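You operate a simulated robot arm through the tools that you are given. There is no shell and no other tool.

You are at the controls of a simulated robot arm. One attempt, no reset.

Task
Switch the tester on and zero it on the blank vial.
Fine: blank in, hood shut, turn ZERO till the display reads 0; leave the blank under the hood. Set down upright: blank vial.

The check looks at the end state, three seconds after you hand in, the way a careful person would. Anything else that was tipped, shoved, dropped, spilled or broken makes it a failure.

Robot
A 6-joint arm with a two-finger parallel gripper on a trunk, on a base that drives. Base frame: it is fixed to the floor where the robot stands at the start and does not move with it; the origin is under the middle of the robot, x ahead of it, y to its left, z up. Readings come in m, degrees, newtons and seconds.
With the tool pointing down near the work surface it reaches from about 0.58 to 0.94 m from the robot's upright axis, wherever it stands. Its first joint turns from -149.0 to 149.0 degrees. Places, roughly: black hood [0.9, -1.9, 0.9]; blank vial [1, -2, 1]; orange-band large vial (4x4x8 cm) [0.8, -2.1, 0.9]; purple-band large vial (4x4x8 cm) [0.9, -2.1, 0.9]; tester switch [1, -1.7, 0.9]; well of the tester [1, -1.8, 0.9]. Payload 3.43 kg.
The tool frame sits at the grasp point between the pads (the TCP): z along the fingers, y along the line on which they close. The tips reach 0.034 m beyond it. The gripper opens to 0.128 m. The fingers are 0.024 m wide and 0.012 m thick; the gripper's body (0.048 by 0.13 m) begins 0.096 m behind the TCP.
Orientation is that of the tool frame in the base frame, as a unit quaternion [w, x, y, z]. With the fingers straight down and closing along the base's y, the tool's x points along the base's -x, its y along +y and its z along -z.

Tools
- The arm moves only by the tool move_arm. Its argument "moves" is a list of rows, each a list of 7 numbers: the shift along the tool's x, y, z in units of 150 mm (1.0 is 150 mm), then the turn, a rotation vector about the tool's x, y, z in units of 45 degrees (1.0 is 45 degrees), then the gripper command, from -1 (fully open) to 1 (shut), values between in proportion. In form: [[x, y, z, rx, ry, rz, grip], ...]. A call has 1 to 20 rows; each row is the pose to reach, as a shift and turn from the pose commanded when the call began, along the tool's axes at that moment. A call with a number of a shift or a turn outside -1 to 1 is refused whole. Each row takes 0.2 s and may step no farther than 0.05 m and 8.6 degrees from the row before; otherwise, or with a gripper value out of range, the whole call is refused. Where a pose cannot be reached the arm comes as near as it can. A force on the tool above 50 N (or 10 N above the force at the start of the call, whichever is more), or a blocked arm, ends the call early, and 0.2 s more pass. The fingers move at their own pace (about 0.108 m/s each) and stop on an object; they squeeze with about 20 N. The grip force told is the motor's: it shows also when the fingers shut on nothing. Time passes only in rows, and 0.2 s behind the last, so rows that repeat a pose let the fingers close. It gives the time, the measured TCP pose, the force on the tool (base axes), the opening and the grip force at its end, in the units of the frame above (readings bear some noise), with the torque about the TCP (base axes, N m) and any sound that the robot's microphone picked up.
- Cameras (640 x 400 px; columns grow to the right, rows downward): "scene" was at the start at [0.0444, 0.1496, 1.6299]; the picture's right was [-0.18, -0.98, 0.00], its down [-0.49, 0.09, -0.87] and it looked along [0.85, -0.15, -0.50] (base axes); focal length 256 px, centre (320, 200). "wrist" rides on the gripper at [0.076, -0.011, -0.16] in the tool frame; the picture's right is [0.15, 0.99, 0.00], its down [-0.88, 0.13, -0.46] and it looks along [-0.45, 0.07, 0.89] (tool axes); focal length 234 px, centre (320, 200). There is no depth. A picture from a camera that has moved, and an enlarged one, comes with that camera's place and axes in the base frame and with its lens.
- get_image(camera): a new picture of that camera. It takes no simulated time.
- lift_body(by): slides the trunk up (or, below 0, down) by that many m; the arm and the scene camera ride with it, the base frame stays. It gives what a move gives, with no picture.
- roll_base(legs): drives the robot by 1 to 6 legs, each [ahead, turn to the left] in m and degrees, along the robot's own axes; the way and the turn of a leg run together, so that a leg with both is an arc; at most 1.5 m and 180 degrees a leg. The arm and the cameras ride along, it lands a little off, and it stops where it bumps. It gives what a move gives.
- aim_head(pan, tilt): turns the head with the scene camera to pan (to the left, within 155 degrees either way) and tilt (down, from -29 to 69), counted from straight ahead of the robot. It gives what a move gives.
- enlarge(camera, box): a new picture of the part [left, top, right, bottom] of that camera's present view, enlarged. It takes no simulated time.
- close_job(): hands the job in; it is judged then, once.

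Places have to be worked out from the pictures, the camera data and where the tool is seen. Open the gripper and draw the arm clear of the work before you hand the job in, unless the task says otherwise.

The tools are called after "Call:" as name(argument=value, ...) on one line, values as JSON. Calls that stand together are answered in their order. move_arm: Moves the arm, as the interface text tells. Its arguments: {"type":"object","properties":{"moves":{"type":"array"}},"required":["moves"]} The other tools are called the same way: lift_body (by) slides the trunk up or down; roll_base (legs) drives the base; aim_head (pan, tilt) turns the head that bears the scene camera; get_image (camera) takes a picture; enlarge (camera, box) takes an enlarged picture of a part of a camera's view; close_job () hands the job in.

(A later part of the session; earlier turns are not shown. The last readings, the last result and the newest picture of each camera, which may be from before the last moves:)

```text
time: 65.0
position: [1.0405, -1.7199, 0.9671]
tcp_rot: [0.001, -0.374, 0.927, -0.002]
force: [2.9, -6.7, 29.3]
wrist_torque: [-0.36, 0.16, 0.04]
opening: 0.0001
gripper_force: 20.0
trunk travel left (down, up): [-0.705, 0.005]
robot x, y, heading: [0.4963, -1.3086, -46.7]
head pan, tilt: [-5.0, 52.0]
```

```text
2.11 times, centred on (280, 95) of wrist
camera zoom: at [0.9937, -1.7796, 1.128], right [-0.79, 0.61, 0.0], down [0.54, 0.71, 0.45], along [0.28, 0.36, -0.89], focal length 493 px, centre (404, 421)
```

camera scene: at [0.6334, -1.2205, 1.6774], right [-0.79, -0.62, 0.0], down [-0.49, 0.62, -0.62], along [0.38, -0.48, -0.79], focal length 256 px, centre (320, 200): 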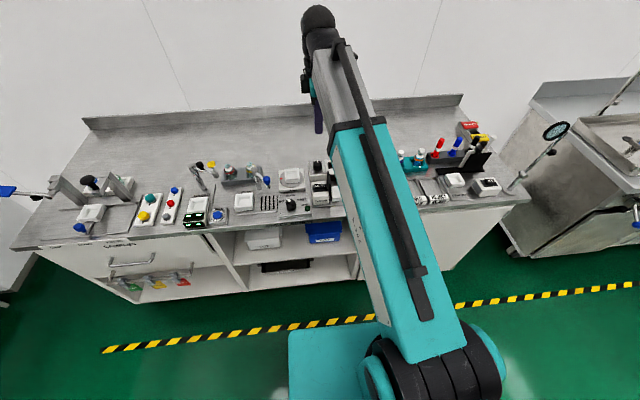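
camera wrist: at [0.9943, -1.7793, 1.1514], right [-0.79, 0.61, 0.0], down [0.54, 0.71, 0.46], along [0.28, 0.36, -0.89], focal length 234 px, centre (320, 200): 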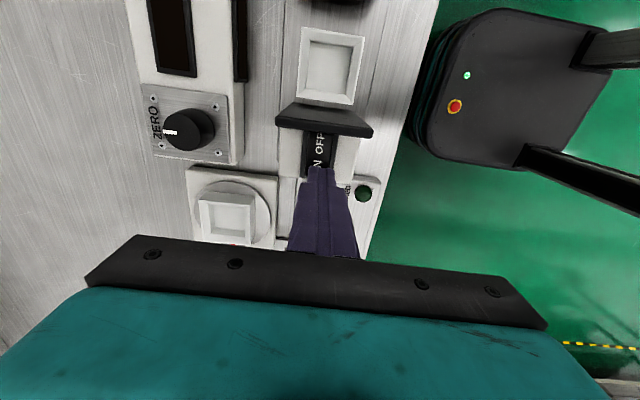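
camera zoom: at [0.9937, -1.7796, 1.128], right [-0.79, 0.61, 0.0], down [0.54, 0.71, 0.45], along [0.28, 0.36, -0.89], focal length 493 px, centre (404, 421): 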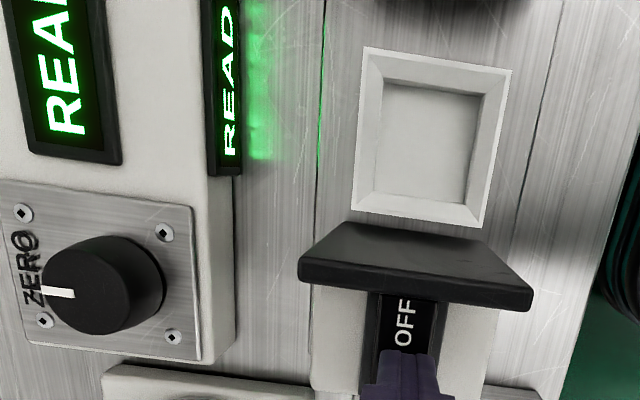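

The display lit up ("READ…"), so the tester is on. I lift straight up now.

Call:
move_arm(moves=[[0, 0, -0.1, 0, 0, 0, 1], [0, 0, -0.35, 0, 0, 0, 1], [0, 0, -0.6, 0, 0, 0, 1], [0, 0, -0.85, 0, 0, 0, 1]])

Call:
move_arm(moves=[[0, 0, -0.25, 0, 0, 0, 0.5], [0, 0, -0.5, 0, 0, 0, 0], [0, 0, -0.75, 0, 0, 0, -0.3], [0, 0, -0.75, 0, 0, 0, -0.3]])

Call:
get_image(camera="wrist")

Call:
enlarge(camera="wrist", box=[200, 0, 360, 140])

```text
time: 66.0
position: [1.0404, -1.7192, 1.0932]
tcp_rot: [0.0, -0.375, 0.927, 0.001]
force: [-0.1, -0.6, 0.1]
wrist_torque: [0.02, 0.0, 0.03]
opening: 0.0
gripper_force: 19.9
trunk travel left (down, up): [-0.705, 0.005]
robot x, y, heading: [0.4885, -1.3118, -46.4]
head pan, tilt: [-5.0, 52.0]
```

```text
time: 67.0
position: [1.0424, -1.7192, 1.2062]
tcp_rot: [0.0, -0.374, 0.927, 0.0]
force: [-0.4, -1.2, -0.4]
wrist_torque: [-0.04, 0.0, -0.02]
opening: 0.0832
gripper_force: 0.0
trunk travel left (down, up): [-0.705, 0.005]
robot x, y, heading: [0.4923, -1.3109, -46.8]
head pan, tilt: [-5.0, 52.0]
```

```text
taken
camera wrist: at [0.9954, -1.7806, 1.3659], right [-0.79, 0.61, 0.0], down [0.54, 0.71, 0.46], along [0.28, 0.36, -0.89], focal length 234 px, centre (320, 200)
```

wrist: 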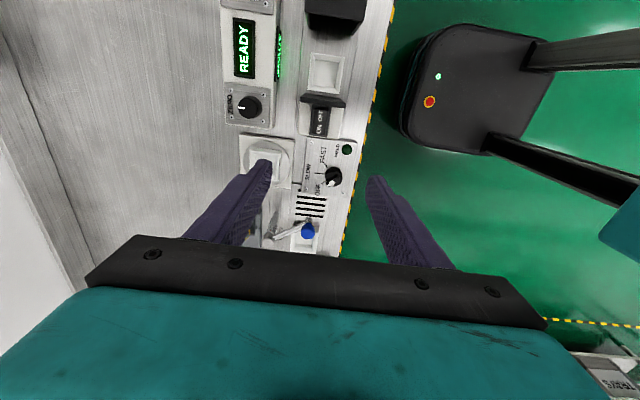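

```text
2.86 times, centred on (280, 70) of wrist
camera zoom: at [0.9954, -1.7806, 1.3659], right [-0.79, 0.61, 0.0], down [0.54, 0.71, 0.46], along [0.28, 0.36, -0.89], focal length 669 px, centre (434, 571)
```

zoom: 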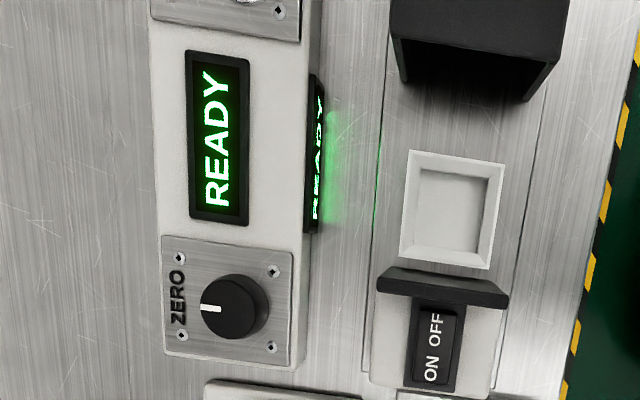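

The display reads READY. Next I move above the blank vial (est. 0.28 m right, 0.137 m back of here).

Call:
move_arm(moves=[[0.235, -0.114, 0, 0, 0, 0, -0.3], [0.47, -0.228, 0, 0, 0, 0, -0.3], [0.7, -0.343, 0, 0, 0, 0, -0.3], [0.937, -0.457, 0, 0, 0, 0, -0.3]])

Call:
move_arm(moves=[[0.235, -0.114, 0, 0, 0, 0, -0.3], [0.47, -0.228, 0, 0, 0, 0, -0.3], [0.7, -0.343, 0, 0, 0, 0, -0.3], [0.937, -0.457, 0, 0, 0, 0, -0.3], [0.937, -0.457, 0, 0, 0, 0, -0.3]])

Call:
get_image(camera="wrist")

Call:
get_image(camera="scene")

```text
time: 68.0
position: [0.99, -1.869, 1.2046]
tcp_rot: [0.0, -0.375, 0.927, 0.0]
force: [-0.7, 1.1, -0.5]
wrist_torque: [0.02, 0.0, 0.0]
opening: 0.0831
gripper_force: 0.0
trunk travel left (down, up): [-0.705, 0.005]
robot x, y, heading: [0.4966, -1.3094, -46.5]
head pan, tilt: [-5.0, 52.0]
```

```text
time: 69.2
position: [0.9361, -2.0151, 1.2061]
tcp_rot: [0.0, -0.375, 0.927, -0.001]
force: [0.4, 0.4, -0.1]
wrist_torque: [-0.02, -0.01, 0.0]
opening: 0.0832
gripper_force: 0.0
trunk travel left (down, up): [-0.705, 0.005]
robot x, y, heading: [0.4943, -1.3119, -46.7]
head pan, tilt: [-5.0, 52.0]
```

```text
taken
camera wrist: at [0.8898, -2.0751, 1.3661], right [-0.79, 0.61, 0.0], down [0.54, 0.71, 0.46], along [0.28, 0.36, -0.89], focal length 234 px, centre (320, 200)
```

wrist: 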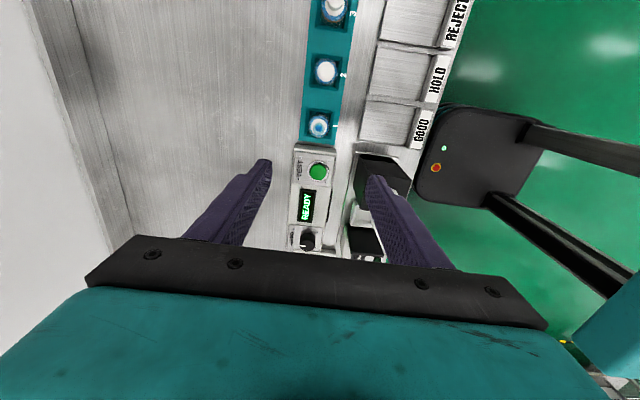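

```text
taken
camera scene: at [0.6335, -1.2203, 1.6774], right [-0.79, -0.62, 0.0], down [-0.49, 0.62, -0.62], along [0.38, -0.48, -0.79], focal length 256 px, centre (320, 200)
```

scene: 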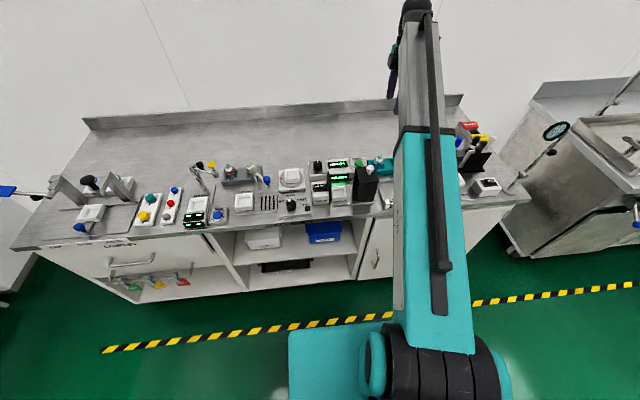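

The blank now sits nearly below the TCP (pixel ~(317,126)). I enlarge it to measure.

Call:
enlarge(camera="wrist", box=[272, 90, 368, 150])

```text
6.67 times, centred on (320, 120) of wrist
camera zoom: at [0.8898, -2.0751, 1.3661], right [-0.79, 0.61, 0.0], down [0.54, 0.71, 0.46], along [0.28, 0.36, -0.89], focal length 1561 px, centre (320, 733)
```

zoom: 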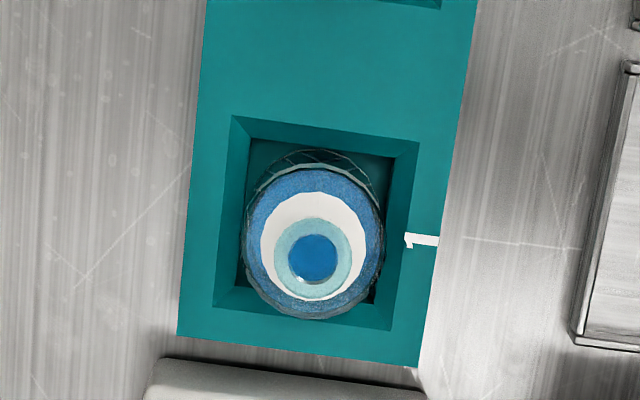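

Rim centre is within ~2 mm of straight below the TCP; rack top ≈0.888, rim ≈0.941. I descend to 1.02 m and re-check before going around the vial.

Call:
move_arm(moves=[[0, -0.008, 0.2, 0, 0, 0, -0.3], [0, -0.008, 0.42, 0, 0, 0, -0.3], [0, -0.008, 0.62, 0, 0, 0, -0.3]])

Call:
move_arm(moves=[[0, 0, 0.2, 0, 0, 0, -0.3], [0, 0, 0.42, 0, 0, 0, -0.3], [0, 0, 0.62, 0, 0, 0, -0.3], [0, 0, 0.62, 0, 0, 0, -0.3]])

Call:
get_image(camera="wrist")

Call:
enlarge(camera="wrist", box=[240, 90, 400, 190])

```text
time: 70.0
position: [0.9347, -2.0164, 1.1104]
tcp_rot: [0.0, -0.374, 0.927, 0.001]
force: [-0.6, -0.6, 0.0]
wrist_torque: [0.0, 0.01, -0.02]
opening: 0.0833
gripper_force: 0.1
trunk travel left (down, up): [-0.705, 0.005]
robot x, y, heading: [0.4905, -1.3127, -46.7]
head pan, tilt: [-5.0, 52.0]
```

```text
time: 71.0
position: [0.9336, -2.0158, 1.0187]
tcp_rot: [0.0, -0.375, 0.927, 0.0]
force: [-0.5, -0.5, 0.2]
wrist_torque: [-0.01, 0.0, 0.01]
opening: 0.0831
gripper_force: 0.0
trunk travel left (down, up): [-0.705, 0.005]
robot x, y, heading: [0.4946, -1.3101, -46.8]
head pan, tilt: [-5.0, 52.0]
```

```text
taken
camera wrist: at [0.8877, -2.0759, 1.1785], right [-0.79, 0.61, 0.0], down [0.54, 0.71, 0.46], along [0.28, 0.36, -0.89], focal length 234 px, centre (320, 200)
```

wrist: 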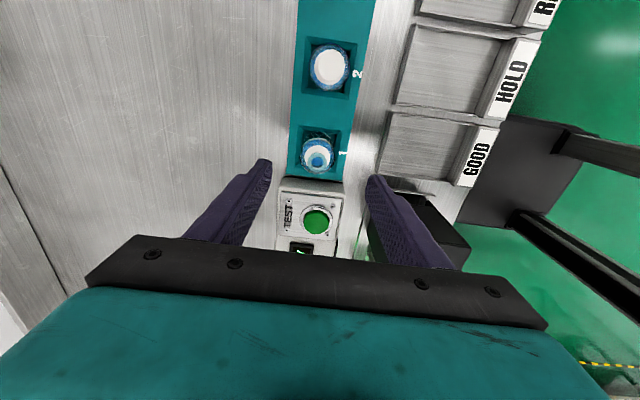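

```text
4.00 times, centred on (320, 140) of wrist
camera zoom: at [0.8877, -2.0759, 1.1785], right [-0.79, 0.61, 0.0], down [0.54, 0.71, 0.46], along [0.28, 0.36, -0.89], focal length 937 px, centre (320, 440)
```

zoom: 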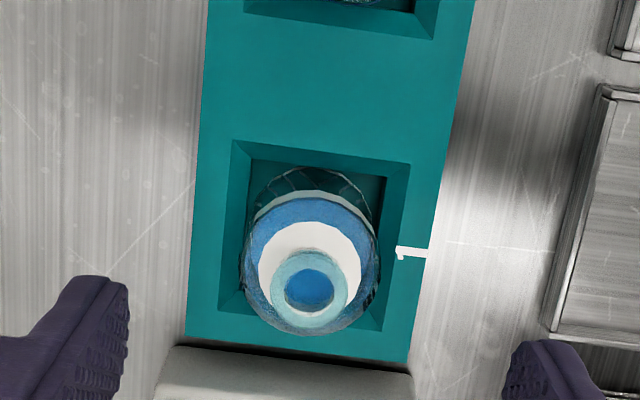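

Rim z refines to ≈0.945, centred within 2 mm. I descend to TCP 0.931 (tips just above the rack top) and close gently on the vial's body.

Call:
move_arm(moves=[[0.003, -0.01, 0.2, 0, 0, 0, -0.3], [0.003, -0.01, 0.4, 0, 0, 0, -0.3], [0.003, -0.01, 0.5, 0, 0, 0, -0.3], [0.003, -0.01, 0.575, 0, 0, 0, -0.3], [0.003, -0.01, 0.575, 0, 0, 0, -0.3]])

Call:
get_image(camera="wrist")

Call:
get_image(camera="scene")

```text
time: 72.2
position: [0.9356, -2.0157, 0.9324]
tcp_rot: [0.001, -0.374, 0.927, 0.0]
force: [-0.3, -0.3, -1.3]
wrist_torque: [0.01, 0.01, 0.04]
opening: 0.0832
gripper_force: 0.1
trunk travel left (down, up): [-0.705, 0.005]
robot x, y, heading: [0.498, -1.3076, -46.8]
head pan, tilt: [-5.0, 52.0]
```

```text
taken
camera wrist: at [0.8884, -2.0763, 1.092], right [-0.79, 0.61, 0.0], down [0.54, 0.71, 0.46], along [0.28, 0.36, -0.89], focal length 234 px, centre (320, 200)
```

wrist: 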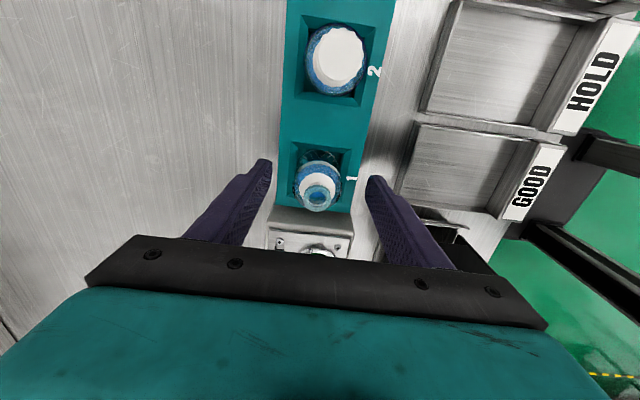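

```text
taken
camera scene: at [0.6335, -1.2206, 1.6774], right [-0.79, -0.62, 0.0], down [-0.49, 0.62, -0.62], along [0.38, -0.48, -0.79], focal length 256 px, centre (320, 200)
```

scene: 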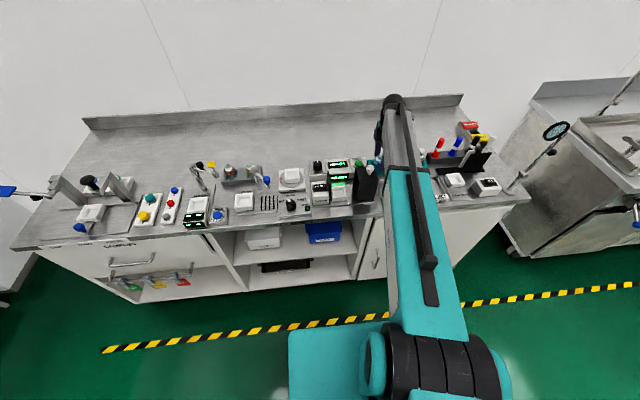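

TCP is level with the vial's rim, centred. A closer look at finger tips versus the vial body before closing.

Call:
enlarge(camera="wrist", box=[224, 120, 416, 240])

Call:
enlarge(camera="scene", box=[320, 130, 448, 210])

```text
3.33 times, centred on (320, 180) of wrist
camera zoom: at [0.8884, -2.0763, 1.092], right [-0.79, 0.61, 0.0], down [0.54, 0.71, 0.46], along [0.28, 0.36, -0.89], focal length 781 px, centre (320, 267)
```

zoom: 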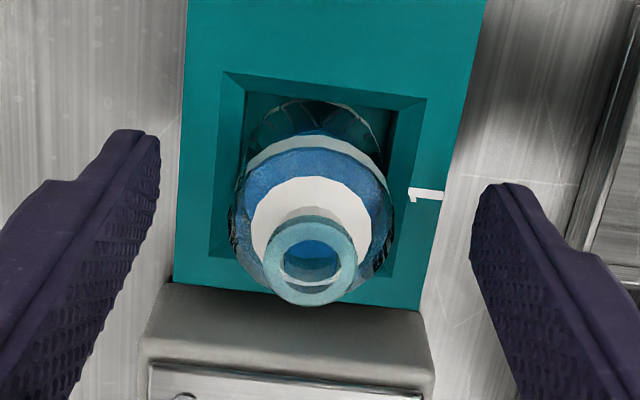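

```text
5.00 times, centred on (384, 170) of scene
camera zoom: at [0.6335, -1.2206, 1.6774], right [-0.79, -0.62, 0.0], down [-0.49, 0.62, -0.62], along [0.38, -0.48, -0.79], focal length 1280 px, centre (0, 350)
```

zoom: 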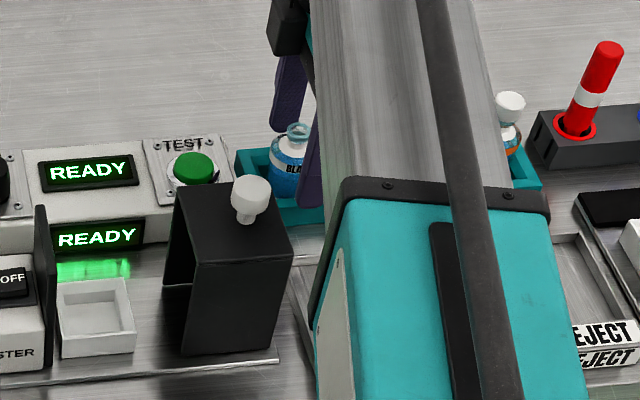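

Fingers straddle the body front and back with tips just above the rack. I close gently in stages.

Call:
move_arm(moves=[[0, 0, 0, 0, 0, 0, 0], [0, 0, 0, 0, 0, 0, 0.2], [0, 0, 0, 0, 0, 0, 0.35], [0, 0, 0, 0, 0, 0, 0.5], [0, 0, 0, 0, 0, 0, 1], [0, 0, 0, 0, 0, 0, 1], [0, 0, 0, 0, 0, 0, 1]])

Call:
enlarge(camera="wrist", box=[224, 120, 416, 240])

Call:
enlarge(camera="scene", box=[320, 130, 448, 210])

```text
time: 73.8
position: [0.9347, -2.016, 0.9319]
tcp_rot: [0.0, -0.375, 0.927, 0.0]
force: [1.6, -1.9, 0.7]
wrist_torque: [-0.12, -0.13, -0.01]
opening: 0.0386
gripper_force: 19.9
trunk travel left (down, up): [-0.705, 0.005]
robot x, y, heading: [0.4959, -1.314, -46.7]
head pan, tilt: [-5.0, 52.0]
```

```text
3.33 times, centred on (320, 180) of wrist
camera zoom: at [0.8885, -2.0764, 1.0921], right [-0.79, 0.61, 0.0], down [0.54, 0.71, 0.46], along [0.28, 0.36, -0.89], focal length 781 px, centre (320, 267)
```

zoom: 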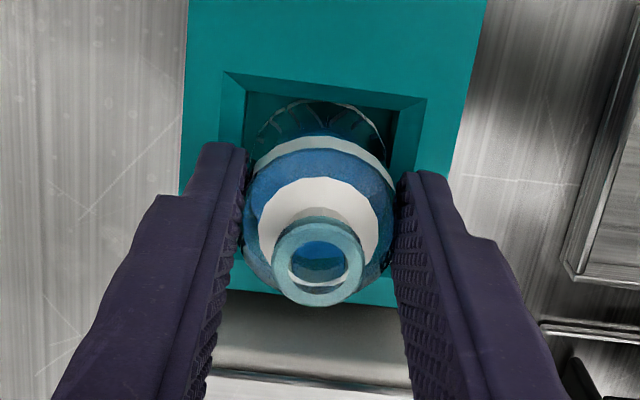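

```text
5.00 times, centred on (384, 170) of scene
camera zoom: at [0.6336, -1.2208, 1.6774], right [-0.79, -0.62, 0.0], down [-0.49, 0.62, -0.62], along [0.38, -0.48, -0.79], focal length 1280 px, centre (0, 350)
```

zoom: 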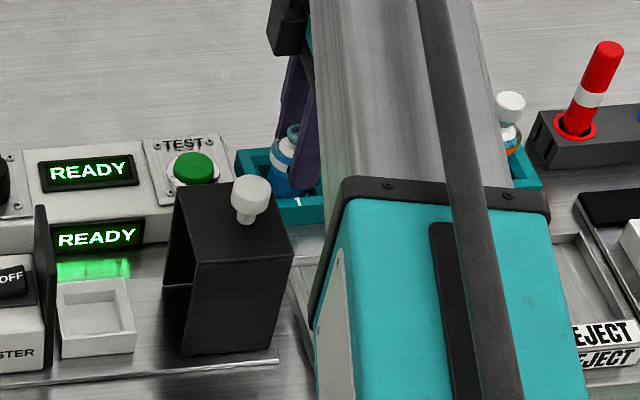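

Gripped at 38.6 mm. I lift slowly by 4 cm first and check that the vial comes up straight.

Call:
move_arm(moves=[[0, 0, -0.04, 0, 0, 0, 1], [0, 0, -0.1, 0, 0, 0, 1], [0, 0, -0.17, 0, 0, 0, 1], [0, 0, -0.25, 0, 0, 0, 1], [0, 0, -0.3, 0, 0, 0, 1], [0, 0, -0.3, 0, 0, 0, 1]])

Call:
enlarge(camera="wrist", box=[224, 120, 416, 240])

Call:
enlarge(camera="scene", box=[320, 110, 448, 190])

```text
time: 75.2
position: [0.9357, -2.0153, 0.9783]
tcp_rot: [0.0, -0.376, 0.927, -0.001]
force: [-0.3, 0.5, -0.1]
wrist_torque: [0.0, -0.01, -0.02]
opening: 0.0384
gripper_force: 20.1
trunk travel left (down, up): [-0.705, 0.005]
robot x, y, heading: [0.493, -1.3074, -46.7]
head pan, tilt: [-5.0, 52.0]
```

```text
3.33 times, centred on (320, 180) of wrist
camera zoom: at [0.8889, -2.0765, 1.1383], right [-0.79, 0.61, 0.0], down [0.54, 0.71, 0.46], along [0.28, 0.36, -0.89], focal length 781 px, centre (320, 267)
```

zoom: 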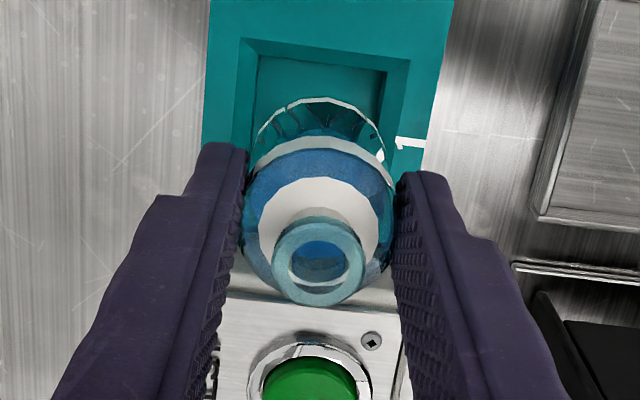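

```text
5.00 times, centred on (384, 150) of scene
camera zoom: at [0.6336, -1.2207, 1.6774], right [-0.79, -0.62, 0.0], down [-0.49, 0.62, -0.62], along [0.38, -0.48, -0.79], focal length 1280 px, centre (0, 450)
```

zoom: 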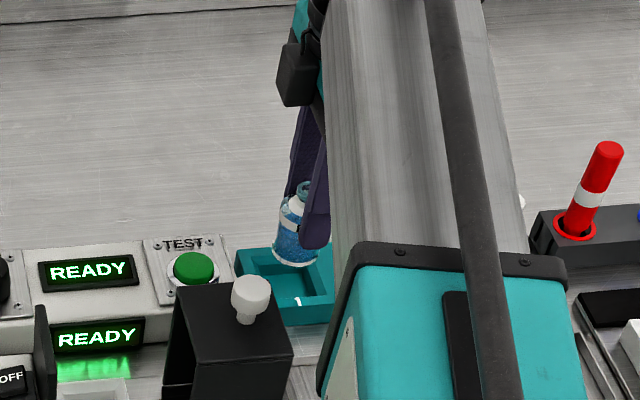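

The vial is held upright and clear of the rack. I lift another 15 cm, then carry it gently over toward the well, above the hood.

Call:
move_arm(moves=[[0, 0, -0.1, 0, 0, 0, 1], [0, 0, -0.25, 0, 0, 0, 1], [0, 0, -0.4, 0, 0, 0, 1], [0, 0, -0.55, 0, 0, 0, 1], [0, 0, -0.7, 0, 0, 0, 1], [0, 0, -0.85, 0, 0, 0, 1], [0, 0, -0.95, 0, 0, 0, 1], [0, 0, -1, 0, 0, 0, 1]])

Call:
move_arm(moves=[[-0.06, 0.042, 0, 0, 0, 0, 1], [-0.17, 0.12, 0, 0, 0, 0, 1], [-0.29, 0.204, 0, 0, 0, 0, 1], [-0.41, 0.288, 0, 0, 0, 0, 1], [-0.53, 0.373, 0, 0, 0, 0, 1], [-0.65, 0.457, 0, 0, 0, 0, 1]])

Call:
move_arm(moves=[[-0.12, 0.084, 0, 0, 0, 0, 1], [-0.24, 0.169, 0, 0, 0, 0, 1], [-0.36, 0.253, 0, 0, 0, 0, 1], [-0.48, 0.337, 0, 0, 0, 0, 1], [-0.58, 0.408, 0, 0, 0, 0, 1], [-0.65, 0.457, 0, 0, 0, 0, 1], [-0.65, 0.457, 0, 0, 0, 0, 1]])

Call:
get_image(camera="wrist")

Call:
get_image(camera="scene")

```text
time: 77.0
position: [0.9352, -2.0164, 1.1276]
tcp_rot: [0.0, -0.374, 0.927, 0.0]
force: [-0.4, 0.9, -0.7]
wrist_torque: [-0.06, 0.0, 0.01]
opening: 0.0388
gripper_force: 20.0
trunk travel left (down, up): [-0.705, 0.005]
robot x, y, heading: [0.4942, -1.3112, -46.7]
head pan, tilt: [-5.0, 52.0]
```

```text
time: 78.4
position: [0.9568, -1.8993, 1.1282]
tcp_rot: [0.0, -0.375, 0.927, 0.0]
force: [-0.6, -0.2, 0.7]
wrist_torque: [0.01, 0.02, -0.02]
opening: 0.0387
gripper_force: 20.2
trunk travel left (down, up): [-0.705, 0.005]
robot x, y, heading: [0.4944, -1.3109, -46.8]
head pan, tilt: [-5.0, 52.0]
```

```text
time: 80.0
position: [0.9796, -1.7817, 1.129]
tcp_rot: [-0.001, -0.375, 0.927, 0.001]
force: [-0.2, 0.5, -1.0]
wrist_torque: [0.01, 0.05, -0.02]
opening: 0.0384
gripper_force: 20.5
trunk travel left (down, up): [-0.705, 0.005]
robot x, y, heading: [0.491, -1.3076, -46.7]
head pan, tilt: [-5.0, 52.0]
```

```text
taken
camera wrist: at [0.9341, -1.8423, 1.2885], right [-0.79, 0.61, 0.0], down [0.54, 0.71, 0.46], along [0.28, 0.36, -0.89], focal length 234 px, centre (320, 200)
```

wrist: 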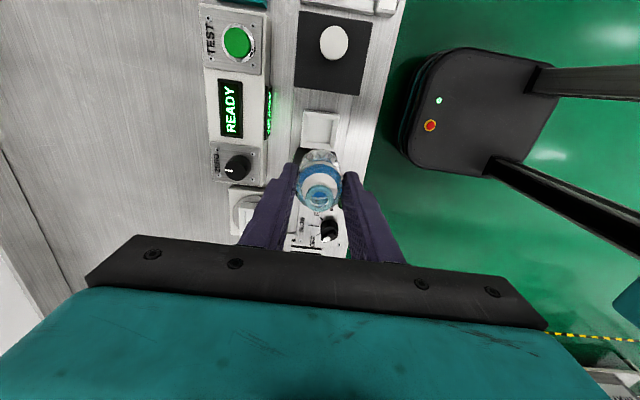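

```text
taken
camera scene: at [0.6335, -1.2207, 1.6774], right [-0.79, -0.62, 0.0], down [-0.49, 0.62, -0.62], along [0.38, -0.48, -0.79], focal length 256 px, centre (320, 200)
```

scene: 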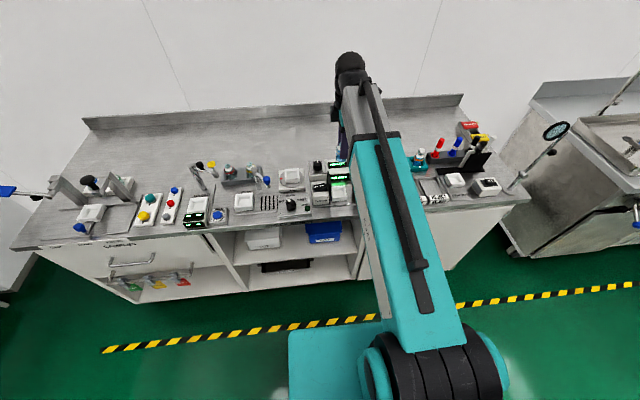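

The vial is above the well area. I enlarge to compare the well's position against the tool axis.

Call:
enlarge(camera="wrist", box=[256, 90, 384, 170])

Call:
enlarge(camera="wrist", box=[256, 140, 384, 220])

```text
5.00 times, centred on (320, 130) of wrist
camera zoom: at [0.9341, -1.8423, 1.2885], right [-0.79, 0.61, 0.0], down [0.54, 0.71, 0.46], along [0.28, 0.36, -0.89], focal length 1171 px, centre (320, 550)
```

zoom: 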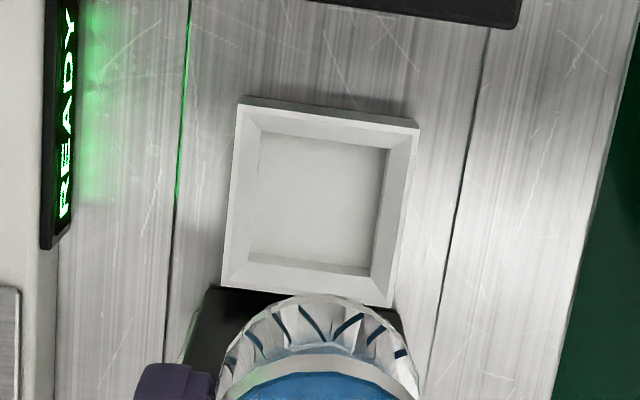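

```text
5.00 times, centred on (320, 180) of wrist
camera zoom: at [0.9341, -1.8423, 1.2885], right [-0.79, 0.61, 0.0], down [0.54, 0.71, 0.46], along [0.28, 0.36, -0.89], focal length 1171 px, centre (320, 300)
```

zoom: 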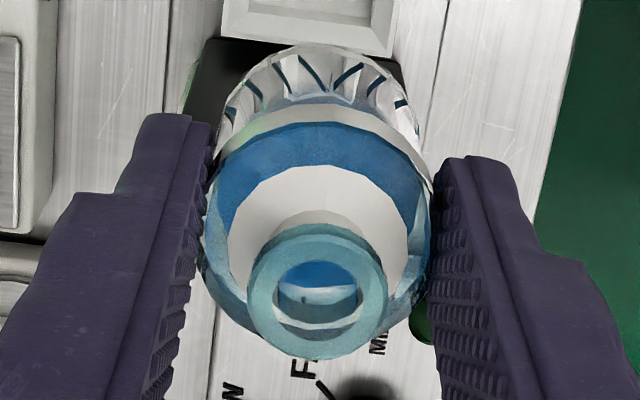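

The well centre lies directly below the TCP within ~1 mm (rim z≈0.888), and the vial sits ~2 mm right of TCP. I shift 3 mm left and descend slowly to just above the well.

Call:
move_arm(moves=[[-0.02, 0, 0.08, 0, 0, 0, 1], [-0.02, 0, 0.2, 0, 0, 0, 1], [-0.02, 0, 0.32, 0, 0, 0, 1], [-0.02, 0, 0.44, 0, 0, 0, 1], [-0.02, 0, 0.56, 0, 0, 0, 1], [-0.02, 0, 0.65, 0, 0, 0, 1], [-0.02, 0, 0.7, 0, 0, 0, 1], [-0.02, 0, 0.7, 0, 0, 0, 1]])

Call:
get_image(camera="wrist")

Call:
enlarge(camera="wrist", box=[256, 110, 384, 190])

Call:
enlarge(camera="scene", box=[288, 140, 416, 220])

```text
time: 81.8
position: [0.9811, -1.7784, 1.0239]
tcp_rot: [0.0, -0.374, 0.927, 0.0]
force: [0.3, 0.6, 0.2]
wrist_torque: [0.02, -0.02, 0.01]
opening: 0.0385
gripper_force: 19.8
trunk travel left (down, up): [-0.705, 0.005]
robot x, y, heading: [0.4964, -1.311, -46.7]
head pan, tilt: [-5.0, 52.0]
```

```text
taken
camera wrist: at [0.9359, -1.8399, 1.1837], right [-0.79, 0.61, 0.0], down [0.54, 0.71, 0.46], along [0.28, 0.36, -0.89], focal length 234 px, centre (320, 200)
```

wrist: 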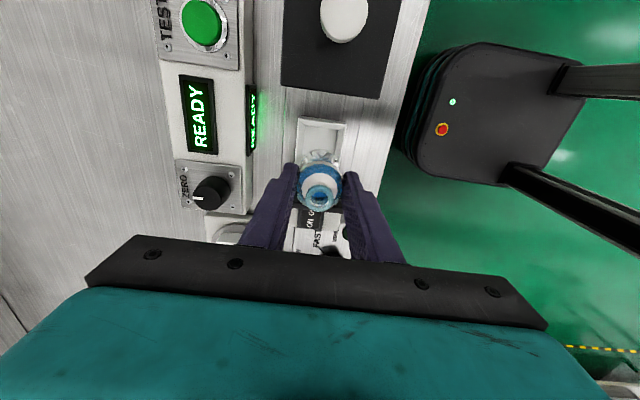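

```text
5.00 times, centred on (320, 150) of wrist
camera zoom: at [0.9359, -1.8399, 1.1837], right [-0.79, 0.61, 0.0], down [0.54, 0.71, 0.46], along [0.28, 0.36, -0.89], focal length 1171 px, centre (320, 450)
```

zoom: 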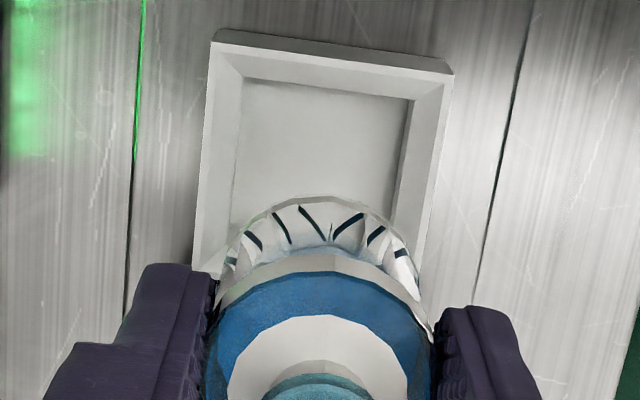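

```text
5.00 times, centred on (352, 180) of scene
camera zoom: at [0.6335, -1.2207, 1.6774], right [-0.79, -0.62, 0.0], down [-0.49, 0.62, -0.62], along [0.38, -0.48, -0.79], focal length 1280 px, centre (160, 300)
```

zoom: 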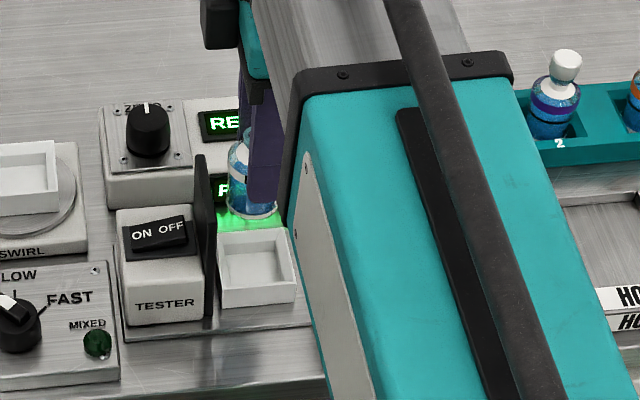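

Vial and well are aligned within ~1–2 mm. I continue down to where the bottom enters the well.

Call:
move_arm(moves=[[0, -0.005, 0.08, 0, 0, 0, 1], [0, -0.005, 0.18, 0, 0, 0, 1], [0, -0.005, 0.28, 0, 0, 0, 1], [0, -0.005, 0.36, 0, 0, 0, 1], [0, -0.005, 0.43, 0, 0, 0, 1], [0, -0.005, 0.47, 0, 0, 0, 1], [0, -0.005, 0.47, 0, 0, 0, 1]])

Call:
enlarge(camera="wrist", box=[240, 120, 400, 220])

Call:
enlarge(camera="scene", box=[300, 150, 396, 210])

```text
time: 83.4
position: [0.9818, -1.7811, 0.9528]
tcp_rot: [-0.002, -0.375, 0.927, 0.0]
force: [-2.3, -3.9, 6.6]
wrist_torque: [-0.18, 0.11, -0.05]
opening: 0.0387
gripper_force: 20.2
trunk travel left (down, up): [-0.705, 0.005]
robot x, y, heading: [0.492, -1.3094, -46.7]
head pan, tilt: [-5.0, 52.0]
```

```text
4.00 times, centred on (320, 170) of wrist
camera zoom: at [0.9357, -1.841, 1.1126], right [-0.79, 0.61, 0.0], down [0.54, 0.71, 0.45], along [0.28, 0.36, -0.89], focal length 937 px, centre (320, 320)
```

zoom: 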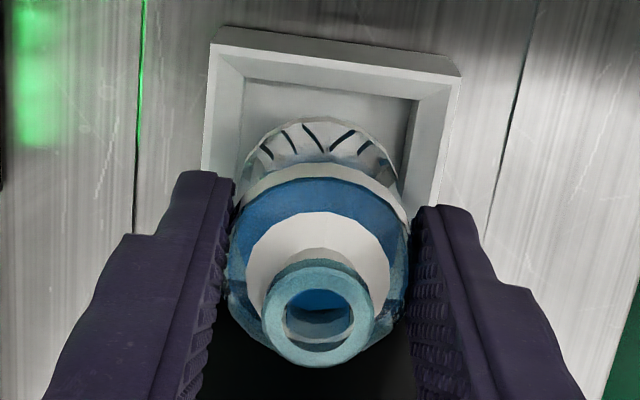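

```text
6.67 times, centred on (348, 180) of scene
camera zoom: at [0.6326, -1.2206, 1.6776], right [-0.79, -0.62, 0.0], down [-0.49, 0.62, -0.62], along [0.38, -0.48, -0.79], focal length 1706 px, centre (133, 333)
```

zoom: 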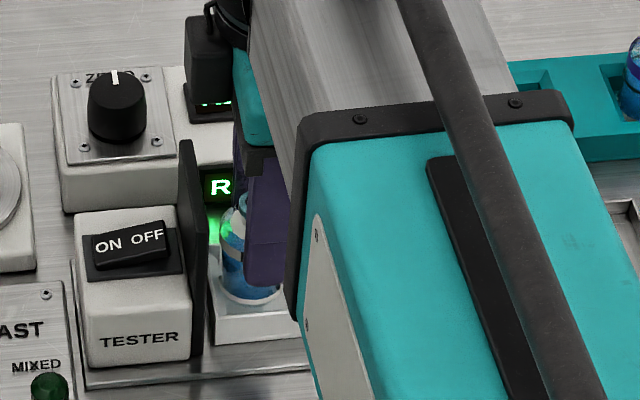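

There's a light contact: the well pushes the vial toward the right (+E), so the bottom is touching the left bevel. I raise 12 mm and look closely to correct the offset.

Call:
move_arm(moves=[[0, 0, -0.04, 0, 0, 0, 1], [0, 0, -0.08, 0, 0, 0, 1], [0, 0, -0.08, 0, 0, 0, 1]])

Call:
enlarge(camera="wrist", box=[280, 120, 360, 170])

Call:
enlarge(camera="wrist", box=[272, 160, 368, 220])

Call:
enlarge(camera="scene", box=[316, 160, 364, 190])

```text
time: 84.2
position: [0.9825, -1.7804, 0.9659]
tcp_rot: [0.0, -0.375, 0.927, 0.0]
force: [-0.4, 0.2, 0.3]
wrist_torque: [0.0, -0.01, 0.01]
opening: 0.0386
gripper_force: 20.5
trunk travel left (down, up): [-0.705, 0.005]
robot x, y, heading: [0.4928, -1.3073, -46.6]
head pan, tilt: [-5.0, 52.0]
```

```text
8.00 times, centred on (320, 145) of wrist
camera zoom: at [0.9367, -1.8408, 1.1248], right [-0.79, 0.61, 0.0], down [0.54, 0.71, 0.46], along [0.28, 0.36, -0.89], focal length 1873 px, centre (320, 640)
```

zoom: 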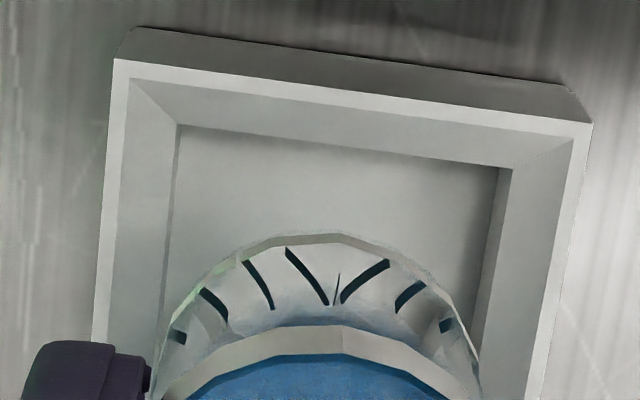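

```text
6.67 times, centred on (320, 190) of wrist
camera zoom: at [0.9367, -1.8408, 1.1248], right [-0.79, 0.61, 0.0], down [0.54, 0.71, 0.46], along [0.28, 0.36, -0.89], focal length 1561 px, centre (320, 267)
```

zoom: 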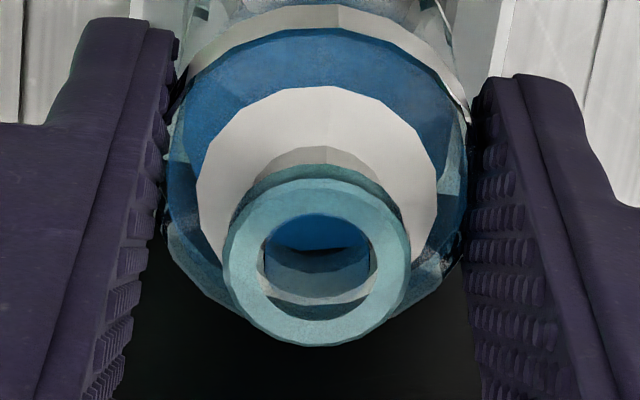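

```text
13.33 times, centred on (340, 175) of scene
camera zoom: at [0.6334, -1.2207, 1.6774], right [-0.79, -0.62, 0.0], down [-0.49, 0.62, -0.62], along [0.38, -0.48, -0.79], focal length 3412 px, centre (53, 533)
```

zoom: 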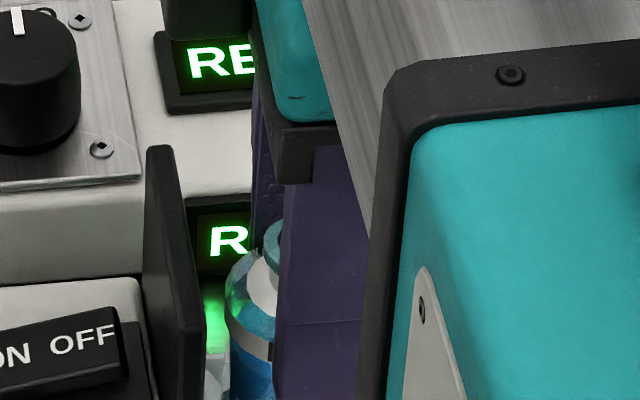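

Re-measured: well rim z≈0.898, its centre is ~4.7 mm to the right of the TCP while the vial bottom is at ~0 and only ~54 mm below the TCP. I shift 5 mm right and lower gently again.

Call:
move_arm(moves=[[0.033, -0.002, 0, 0, 0, 0, 1], [0.033, -0.002, 0.03, 0, 0, 0, 1], [0.033, -0.002, 0.06, 0, 0, 0, 1], [0.033, -0.002, 0.085, 0, 0, 0, 1], [0.033, -0.002, 0.11, 0, 0, 0, 1], [0.033, -0.002, 0.11, 0, 0, 0, 1]])

Call:
enlarge(camera="wrist", box=[280, 120, 360, 170])

```text
time: 85.6
position: [0.9809, -1.7838, 0.9471]
tcp_rot: [0.0, -0.375, 0.927, 0.0]
force: [0.4, 0.1, -1.0]
wrist_torque: [0.0, 0.03, -0.02]
opening: 0.0383
gripper_force: 19.7
trunk travel left (down, up): [-0.705, 0.005]
robot x, y, heading: [0.4919, -1.3107, -46.7]
head pan, tilt: [-5.0, 52.0]
```

```text
8.00 times, centred on (320, 145) of wrist
camera zoom: at [0.9336, -1.8449, 1.1081], right [-0.79, 0.61, 0.0], down [0.54, 0.71, 0.46], along [0.28, 0.36, -0.89], focal length 1873 px, centre (320, 640)
```

zoom: 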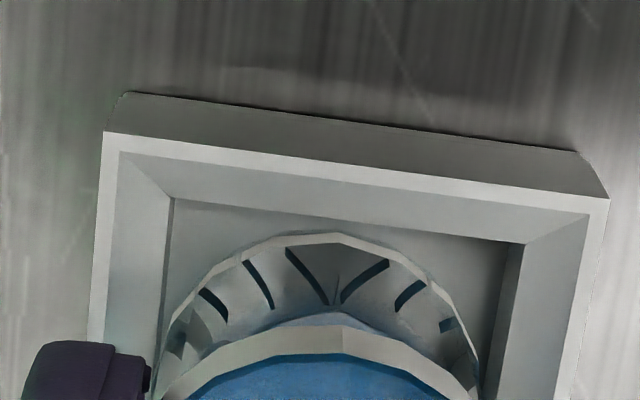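

No contact now and it's deeper than before. I go on down in 2 mm steps, checking the force.

Call:
move_arm(moves=[[0, 0, 0.013, 0, 0, 0, 1], [0, 0, 0.027, 0, 0, 0, 1], [0, 0, 0.04, 0, 0, 0, 1], [0, 0, 0.04, 0, 0, 0, 1]])

Call:
move_arm(moves=[[0, 0, 0.013, 0, 0, 0, 1], [0, 0, 0.027, 0, 0, 0, 1], [0, 0, 0.027, 0, 0, 0, 1]])

Call:
enlarge(camera="wrist", box=[280, 120, 360, 170])

```text
time: 86.6
position: [0.9803, -1.7851, 0.9412]
tcp_rot: [0.001, -0.374, 0.927, 0.0]
force: [-0.1, 0.7, -0.4]
wrist_torque: [-0.01, 0.0, 0.01]
opening: 0.0387
gripper_force: 20.3
trunk travel left (down, up): [-0.705, 0.005]
robot x, y, heading: [0.4946, -1.3132, -46.8]
head pan, tilt: [-5.0, 52.0]
```

```text
time: 87.4
position: [0.9799, -1.7833, 0.9392]
tcp_rot: [0.0, -0.374, 0.927, 0.0]
force: [0.4, -0.2, 4.5]
wrist_torque: [0.07, -0.05, 0.0]
opening: 0.0387
gripper_force: 19.6
trunk travel left (down, up): [-0.705, 0.005]
robot x, y, heading: [0.492, -1.3098, -47.0]
head pan, tilt: [-5.0, 52.0]
```

```text
8.00 times, centred on (320, 145) of wrist
camera zoom: at [0.9331, -1.8444, 1.0984], right [-0.79, 0.61, 0.0], down [0.54, 0.71, 0.46], along [0.28, 0.36, -0.89], focal length 1873 px, centre (320, 640)
```

zoom: 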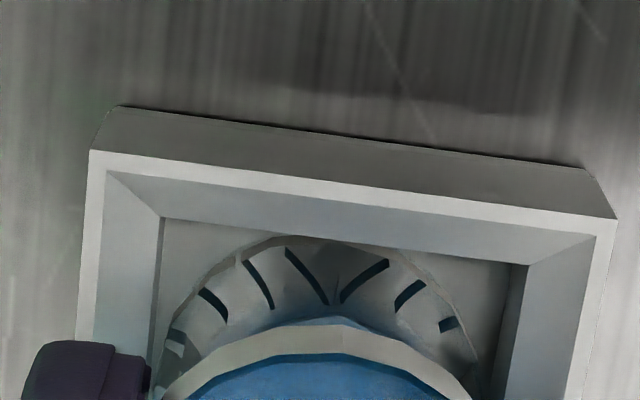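

Touched the well floor: 4.5 N straight up with no side force, and the vial's base lies inside the floor. I release gently to a 60 mm opening.

Call:
move_arm(moves=[[0, 0, 0, 0, 0, 0, 0.38], [0, 0, 0, 0, 0, 0, 0.33], [0, 0, 0, 0, 0, 0, 0.25], [0, 0, 0, 0, 0, 0, 0.15], [0, 0, 0, 0, 0, 0, 0.06], [0, 0, 0, 0, 0, 0, 0.06]])

Call:
get_image(camera="wrist")

Call:
enlarge(camera="wrist", box=[240, 120, 400, 220])

```text
time: 88.8
position: [0.979, -1.784, 0.9374]
tcp_rot: [0.0, -0.375, 0.927, 0.0]
force: [-0.2, 0.1, 0.5]
wrist_torque: [0.0, -0.02, -0.02]
opening: 0.06
gripper_force: 0.0
trunk travel left (down, up): [-0.705, 0.005]
robot x, y, heading: [0.4993, -1.3089, -46.8]
head pan, tilt: [-5.0, 52.0]
```

```text
taken
camera wrist: at [0.9332, -1.8446, 1.0981], right [-0.79, 0.61, 0.0], down [0.54, 0.71, 0.46], along [0.28, 0.36, -0.89], focal length 234 px, centre (320, 200)
```

wrist: 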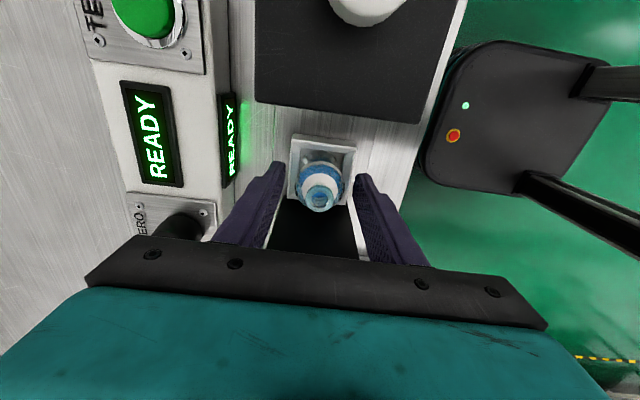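

```text
4.00 times, centred on (320, 170) of wrist
camera zoom: at [0.9332, -1.8446, 1.0981], right [-0.79, 0.61, 0.0], down [0.54, 0.71, 0.46], along [0.28, 0.36, -0.89], focal length 937 px, centre (320, 320)
```

zoom: 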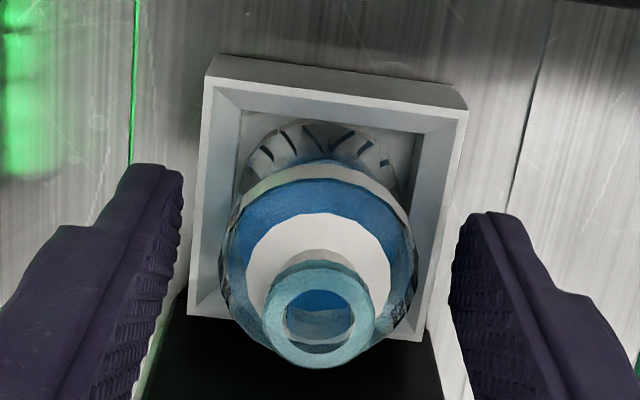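

The vial stands upright inside the well. I raise straight up clear of it, then move right above the hood knob.

Call:
move_arm(moves=[[0, 0, -0.1, 0, 0, 0, 0.06], [0, 0, -0.25, 0, 0, 0, 0.06], [0, 0, -0.45, 0, 0, 0, 0.06], [0, 0, -0.7, 0, 0, 0, 0.06], [0, 0, -1, 0, 0, 0, 0.06]])

Call:
move_arm(moves=[[0, 0, -0.3, 0, 0, 0, 0.06], [0.24, 0, -0.4, 0, 0, 0, 0.06], [0.48, -0.007, -0.4, 0, 0, 0, 0.06], [0.72, -0.013, -0.4, 0, 0, 0, 0.06], [0.72, -0.013, -0.4, 0, 0, 0, 0.06]])

Call:
get_image(camera="wrist")

Call:
enlarge(camera="wrist", box=[240, 80, 400, 180])

Call:
get_image(camera="scene")

```text
time: 90.0
position: [0.9814, -1.7836, 1.0876]
tcp_rot: [0.0, -0.375, 0.927, 0.001]
force: [0.3, 0.7, -0.5]
wrist_torque: [0.02, -0.05, 0.03]
opening: 0.0602
gripper_force: 0.0
trunk travel left (down, up): [-0.705, 0.005]
robot x, y, heading: [0.492, -1.3096, -46.4]
head pan, tilt: [-5.0, 52.0]
```

```text
time: 91.2
position: [0.9021, -1.8606, 1.1481]
tcp_rot: [0.0, -0.375, 0.927, -0.001]
force: [-1.7, -0.6, 0.3]
wrist_torque: [0.01, 0.02, -0.01]
opening: 0.0603
gripper_force: 0.2
trunk travel left (down, up): [-0.705, 0.005]
robot x, y, heading: [0.4924, -1.3092, -47.0]
head pan, tilt: [-5.0, 52.0]
```

```text
taken
camera wrist: at [0.8563, -1.9202, 1.3088], right [-0.79, 0.61, 0.0], down [0.54, 0.71, 0.46], along [0.28, 0.36, -0.89], focal length 234 px, centre (320, 200)
```

wrist: 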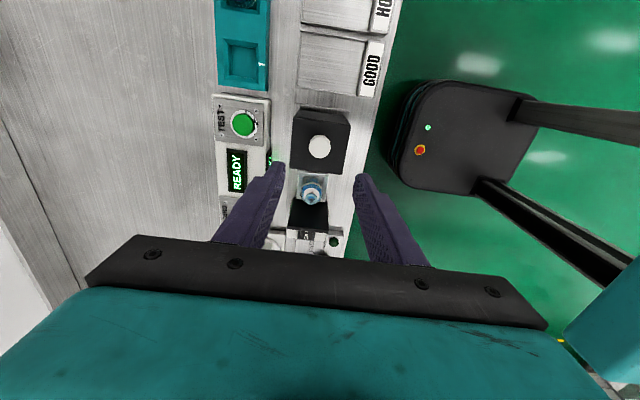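

```text
4.00 times, centred on (320, 130) of wrist
camera zoom: at [0.8563, -1.9202, 1.3088], right [-0.79, 0.61, 0.0], down [0.54, 0.71, 0.46], along [0.28, 0.36, -0.89], focal length 937 px, centre (320, 480)
```

zoom: 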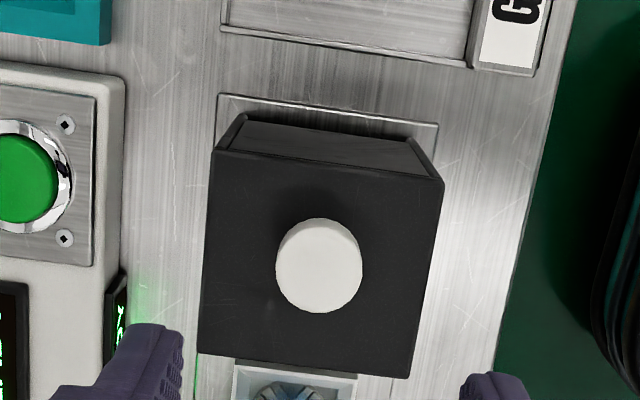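

```text
taken
camera scene: at [0.6335, -1.2206, 1.6774], right [-0.79, -0.62, 0.0], down [-0.49, 0.62, -0.62], along [0.38, -0.48, -0.79], focal length 256 px, centre (320, 200)
```

scene: 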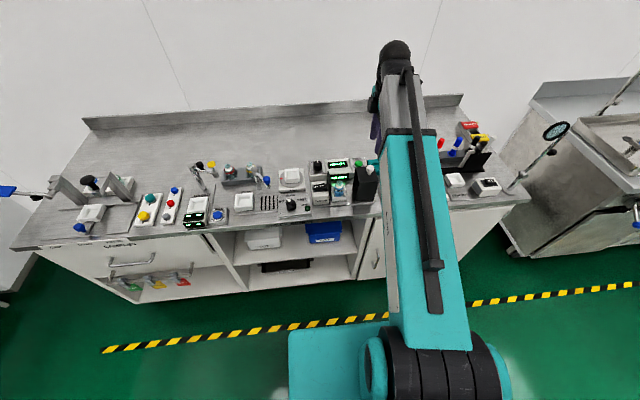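

The knob (27 mm wide) is directly below the TCP. I descend to 1.08 m and look again to fix its height.

Call:
move_arm(moves=[[0, 0, 0.15, 0, 0, 0, 0.06], [0, 0, 0.3, 0, 0, 0, 0.06], [0, 0, 0.45, 0, 0, 0, 0.06], [0, 0, 0.45, 0, 0, 0, 0.06]])

Call:
enlarge(camera="wrist", box=[240, 110, 400, 210])

Call:
enlarge(camera="scene", box=[310, 130, 406, 190])

```text
time: 92.2
position: [0.9033, -1.8598, 1.0805]
tcp_rot: [0.0, -0.375, 0.927, 0.0]
force: [-0.6, -0.4, 0.0]
wrist_torque: [0.01, -0.01, -0.01]
opening: 0.06
gripper_force: 0.1
trunk travel left (down, up): [-0.705, 0.005]
robot x, y, heading: [0.49, -1.3089, -46.5]
head pan, tilt: [-5.0, 52.0]
```

```text
4.00 times, centred on (320, 160) of wrist
camera zoom: at [0.8573, -1.9211, 1.2405], right [-0.79, 0.61, 0.0], down [0.54, 0.71, 0.46], along [0.28, 0.36, -0.89], focal length 937 px, centre (320, 360)
```

zoom: 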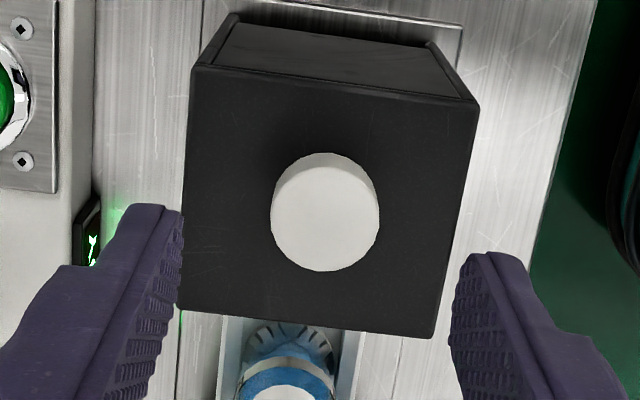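

```text
6.67 times, centred on (358, 160) of scene
camera zoom: at [0.6334, -1.2205, 1.6774], right [-0.79, -0.62, 0.0], down [-0.49, 0.62, -0.62], along [0.38, -0.48, -0.79], focal length 1706 px, centre (67, 467)
```

zoom: 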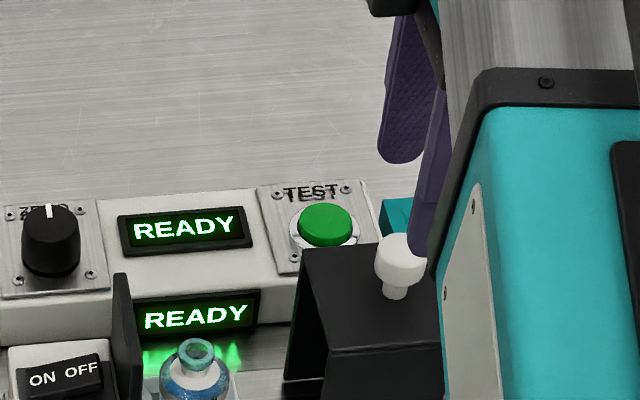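

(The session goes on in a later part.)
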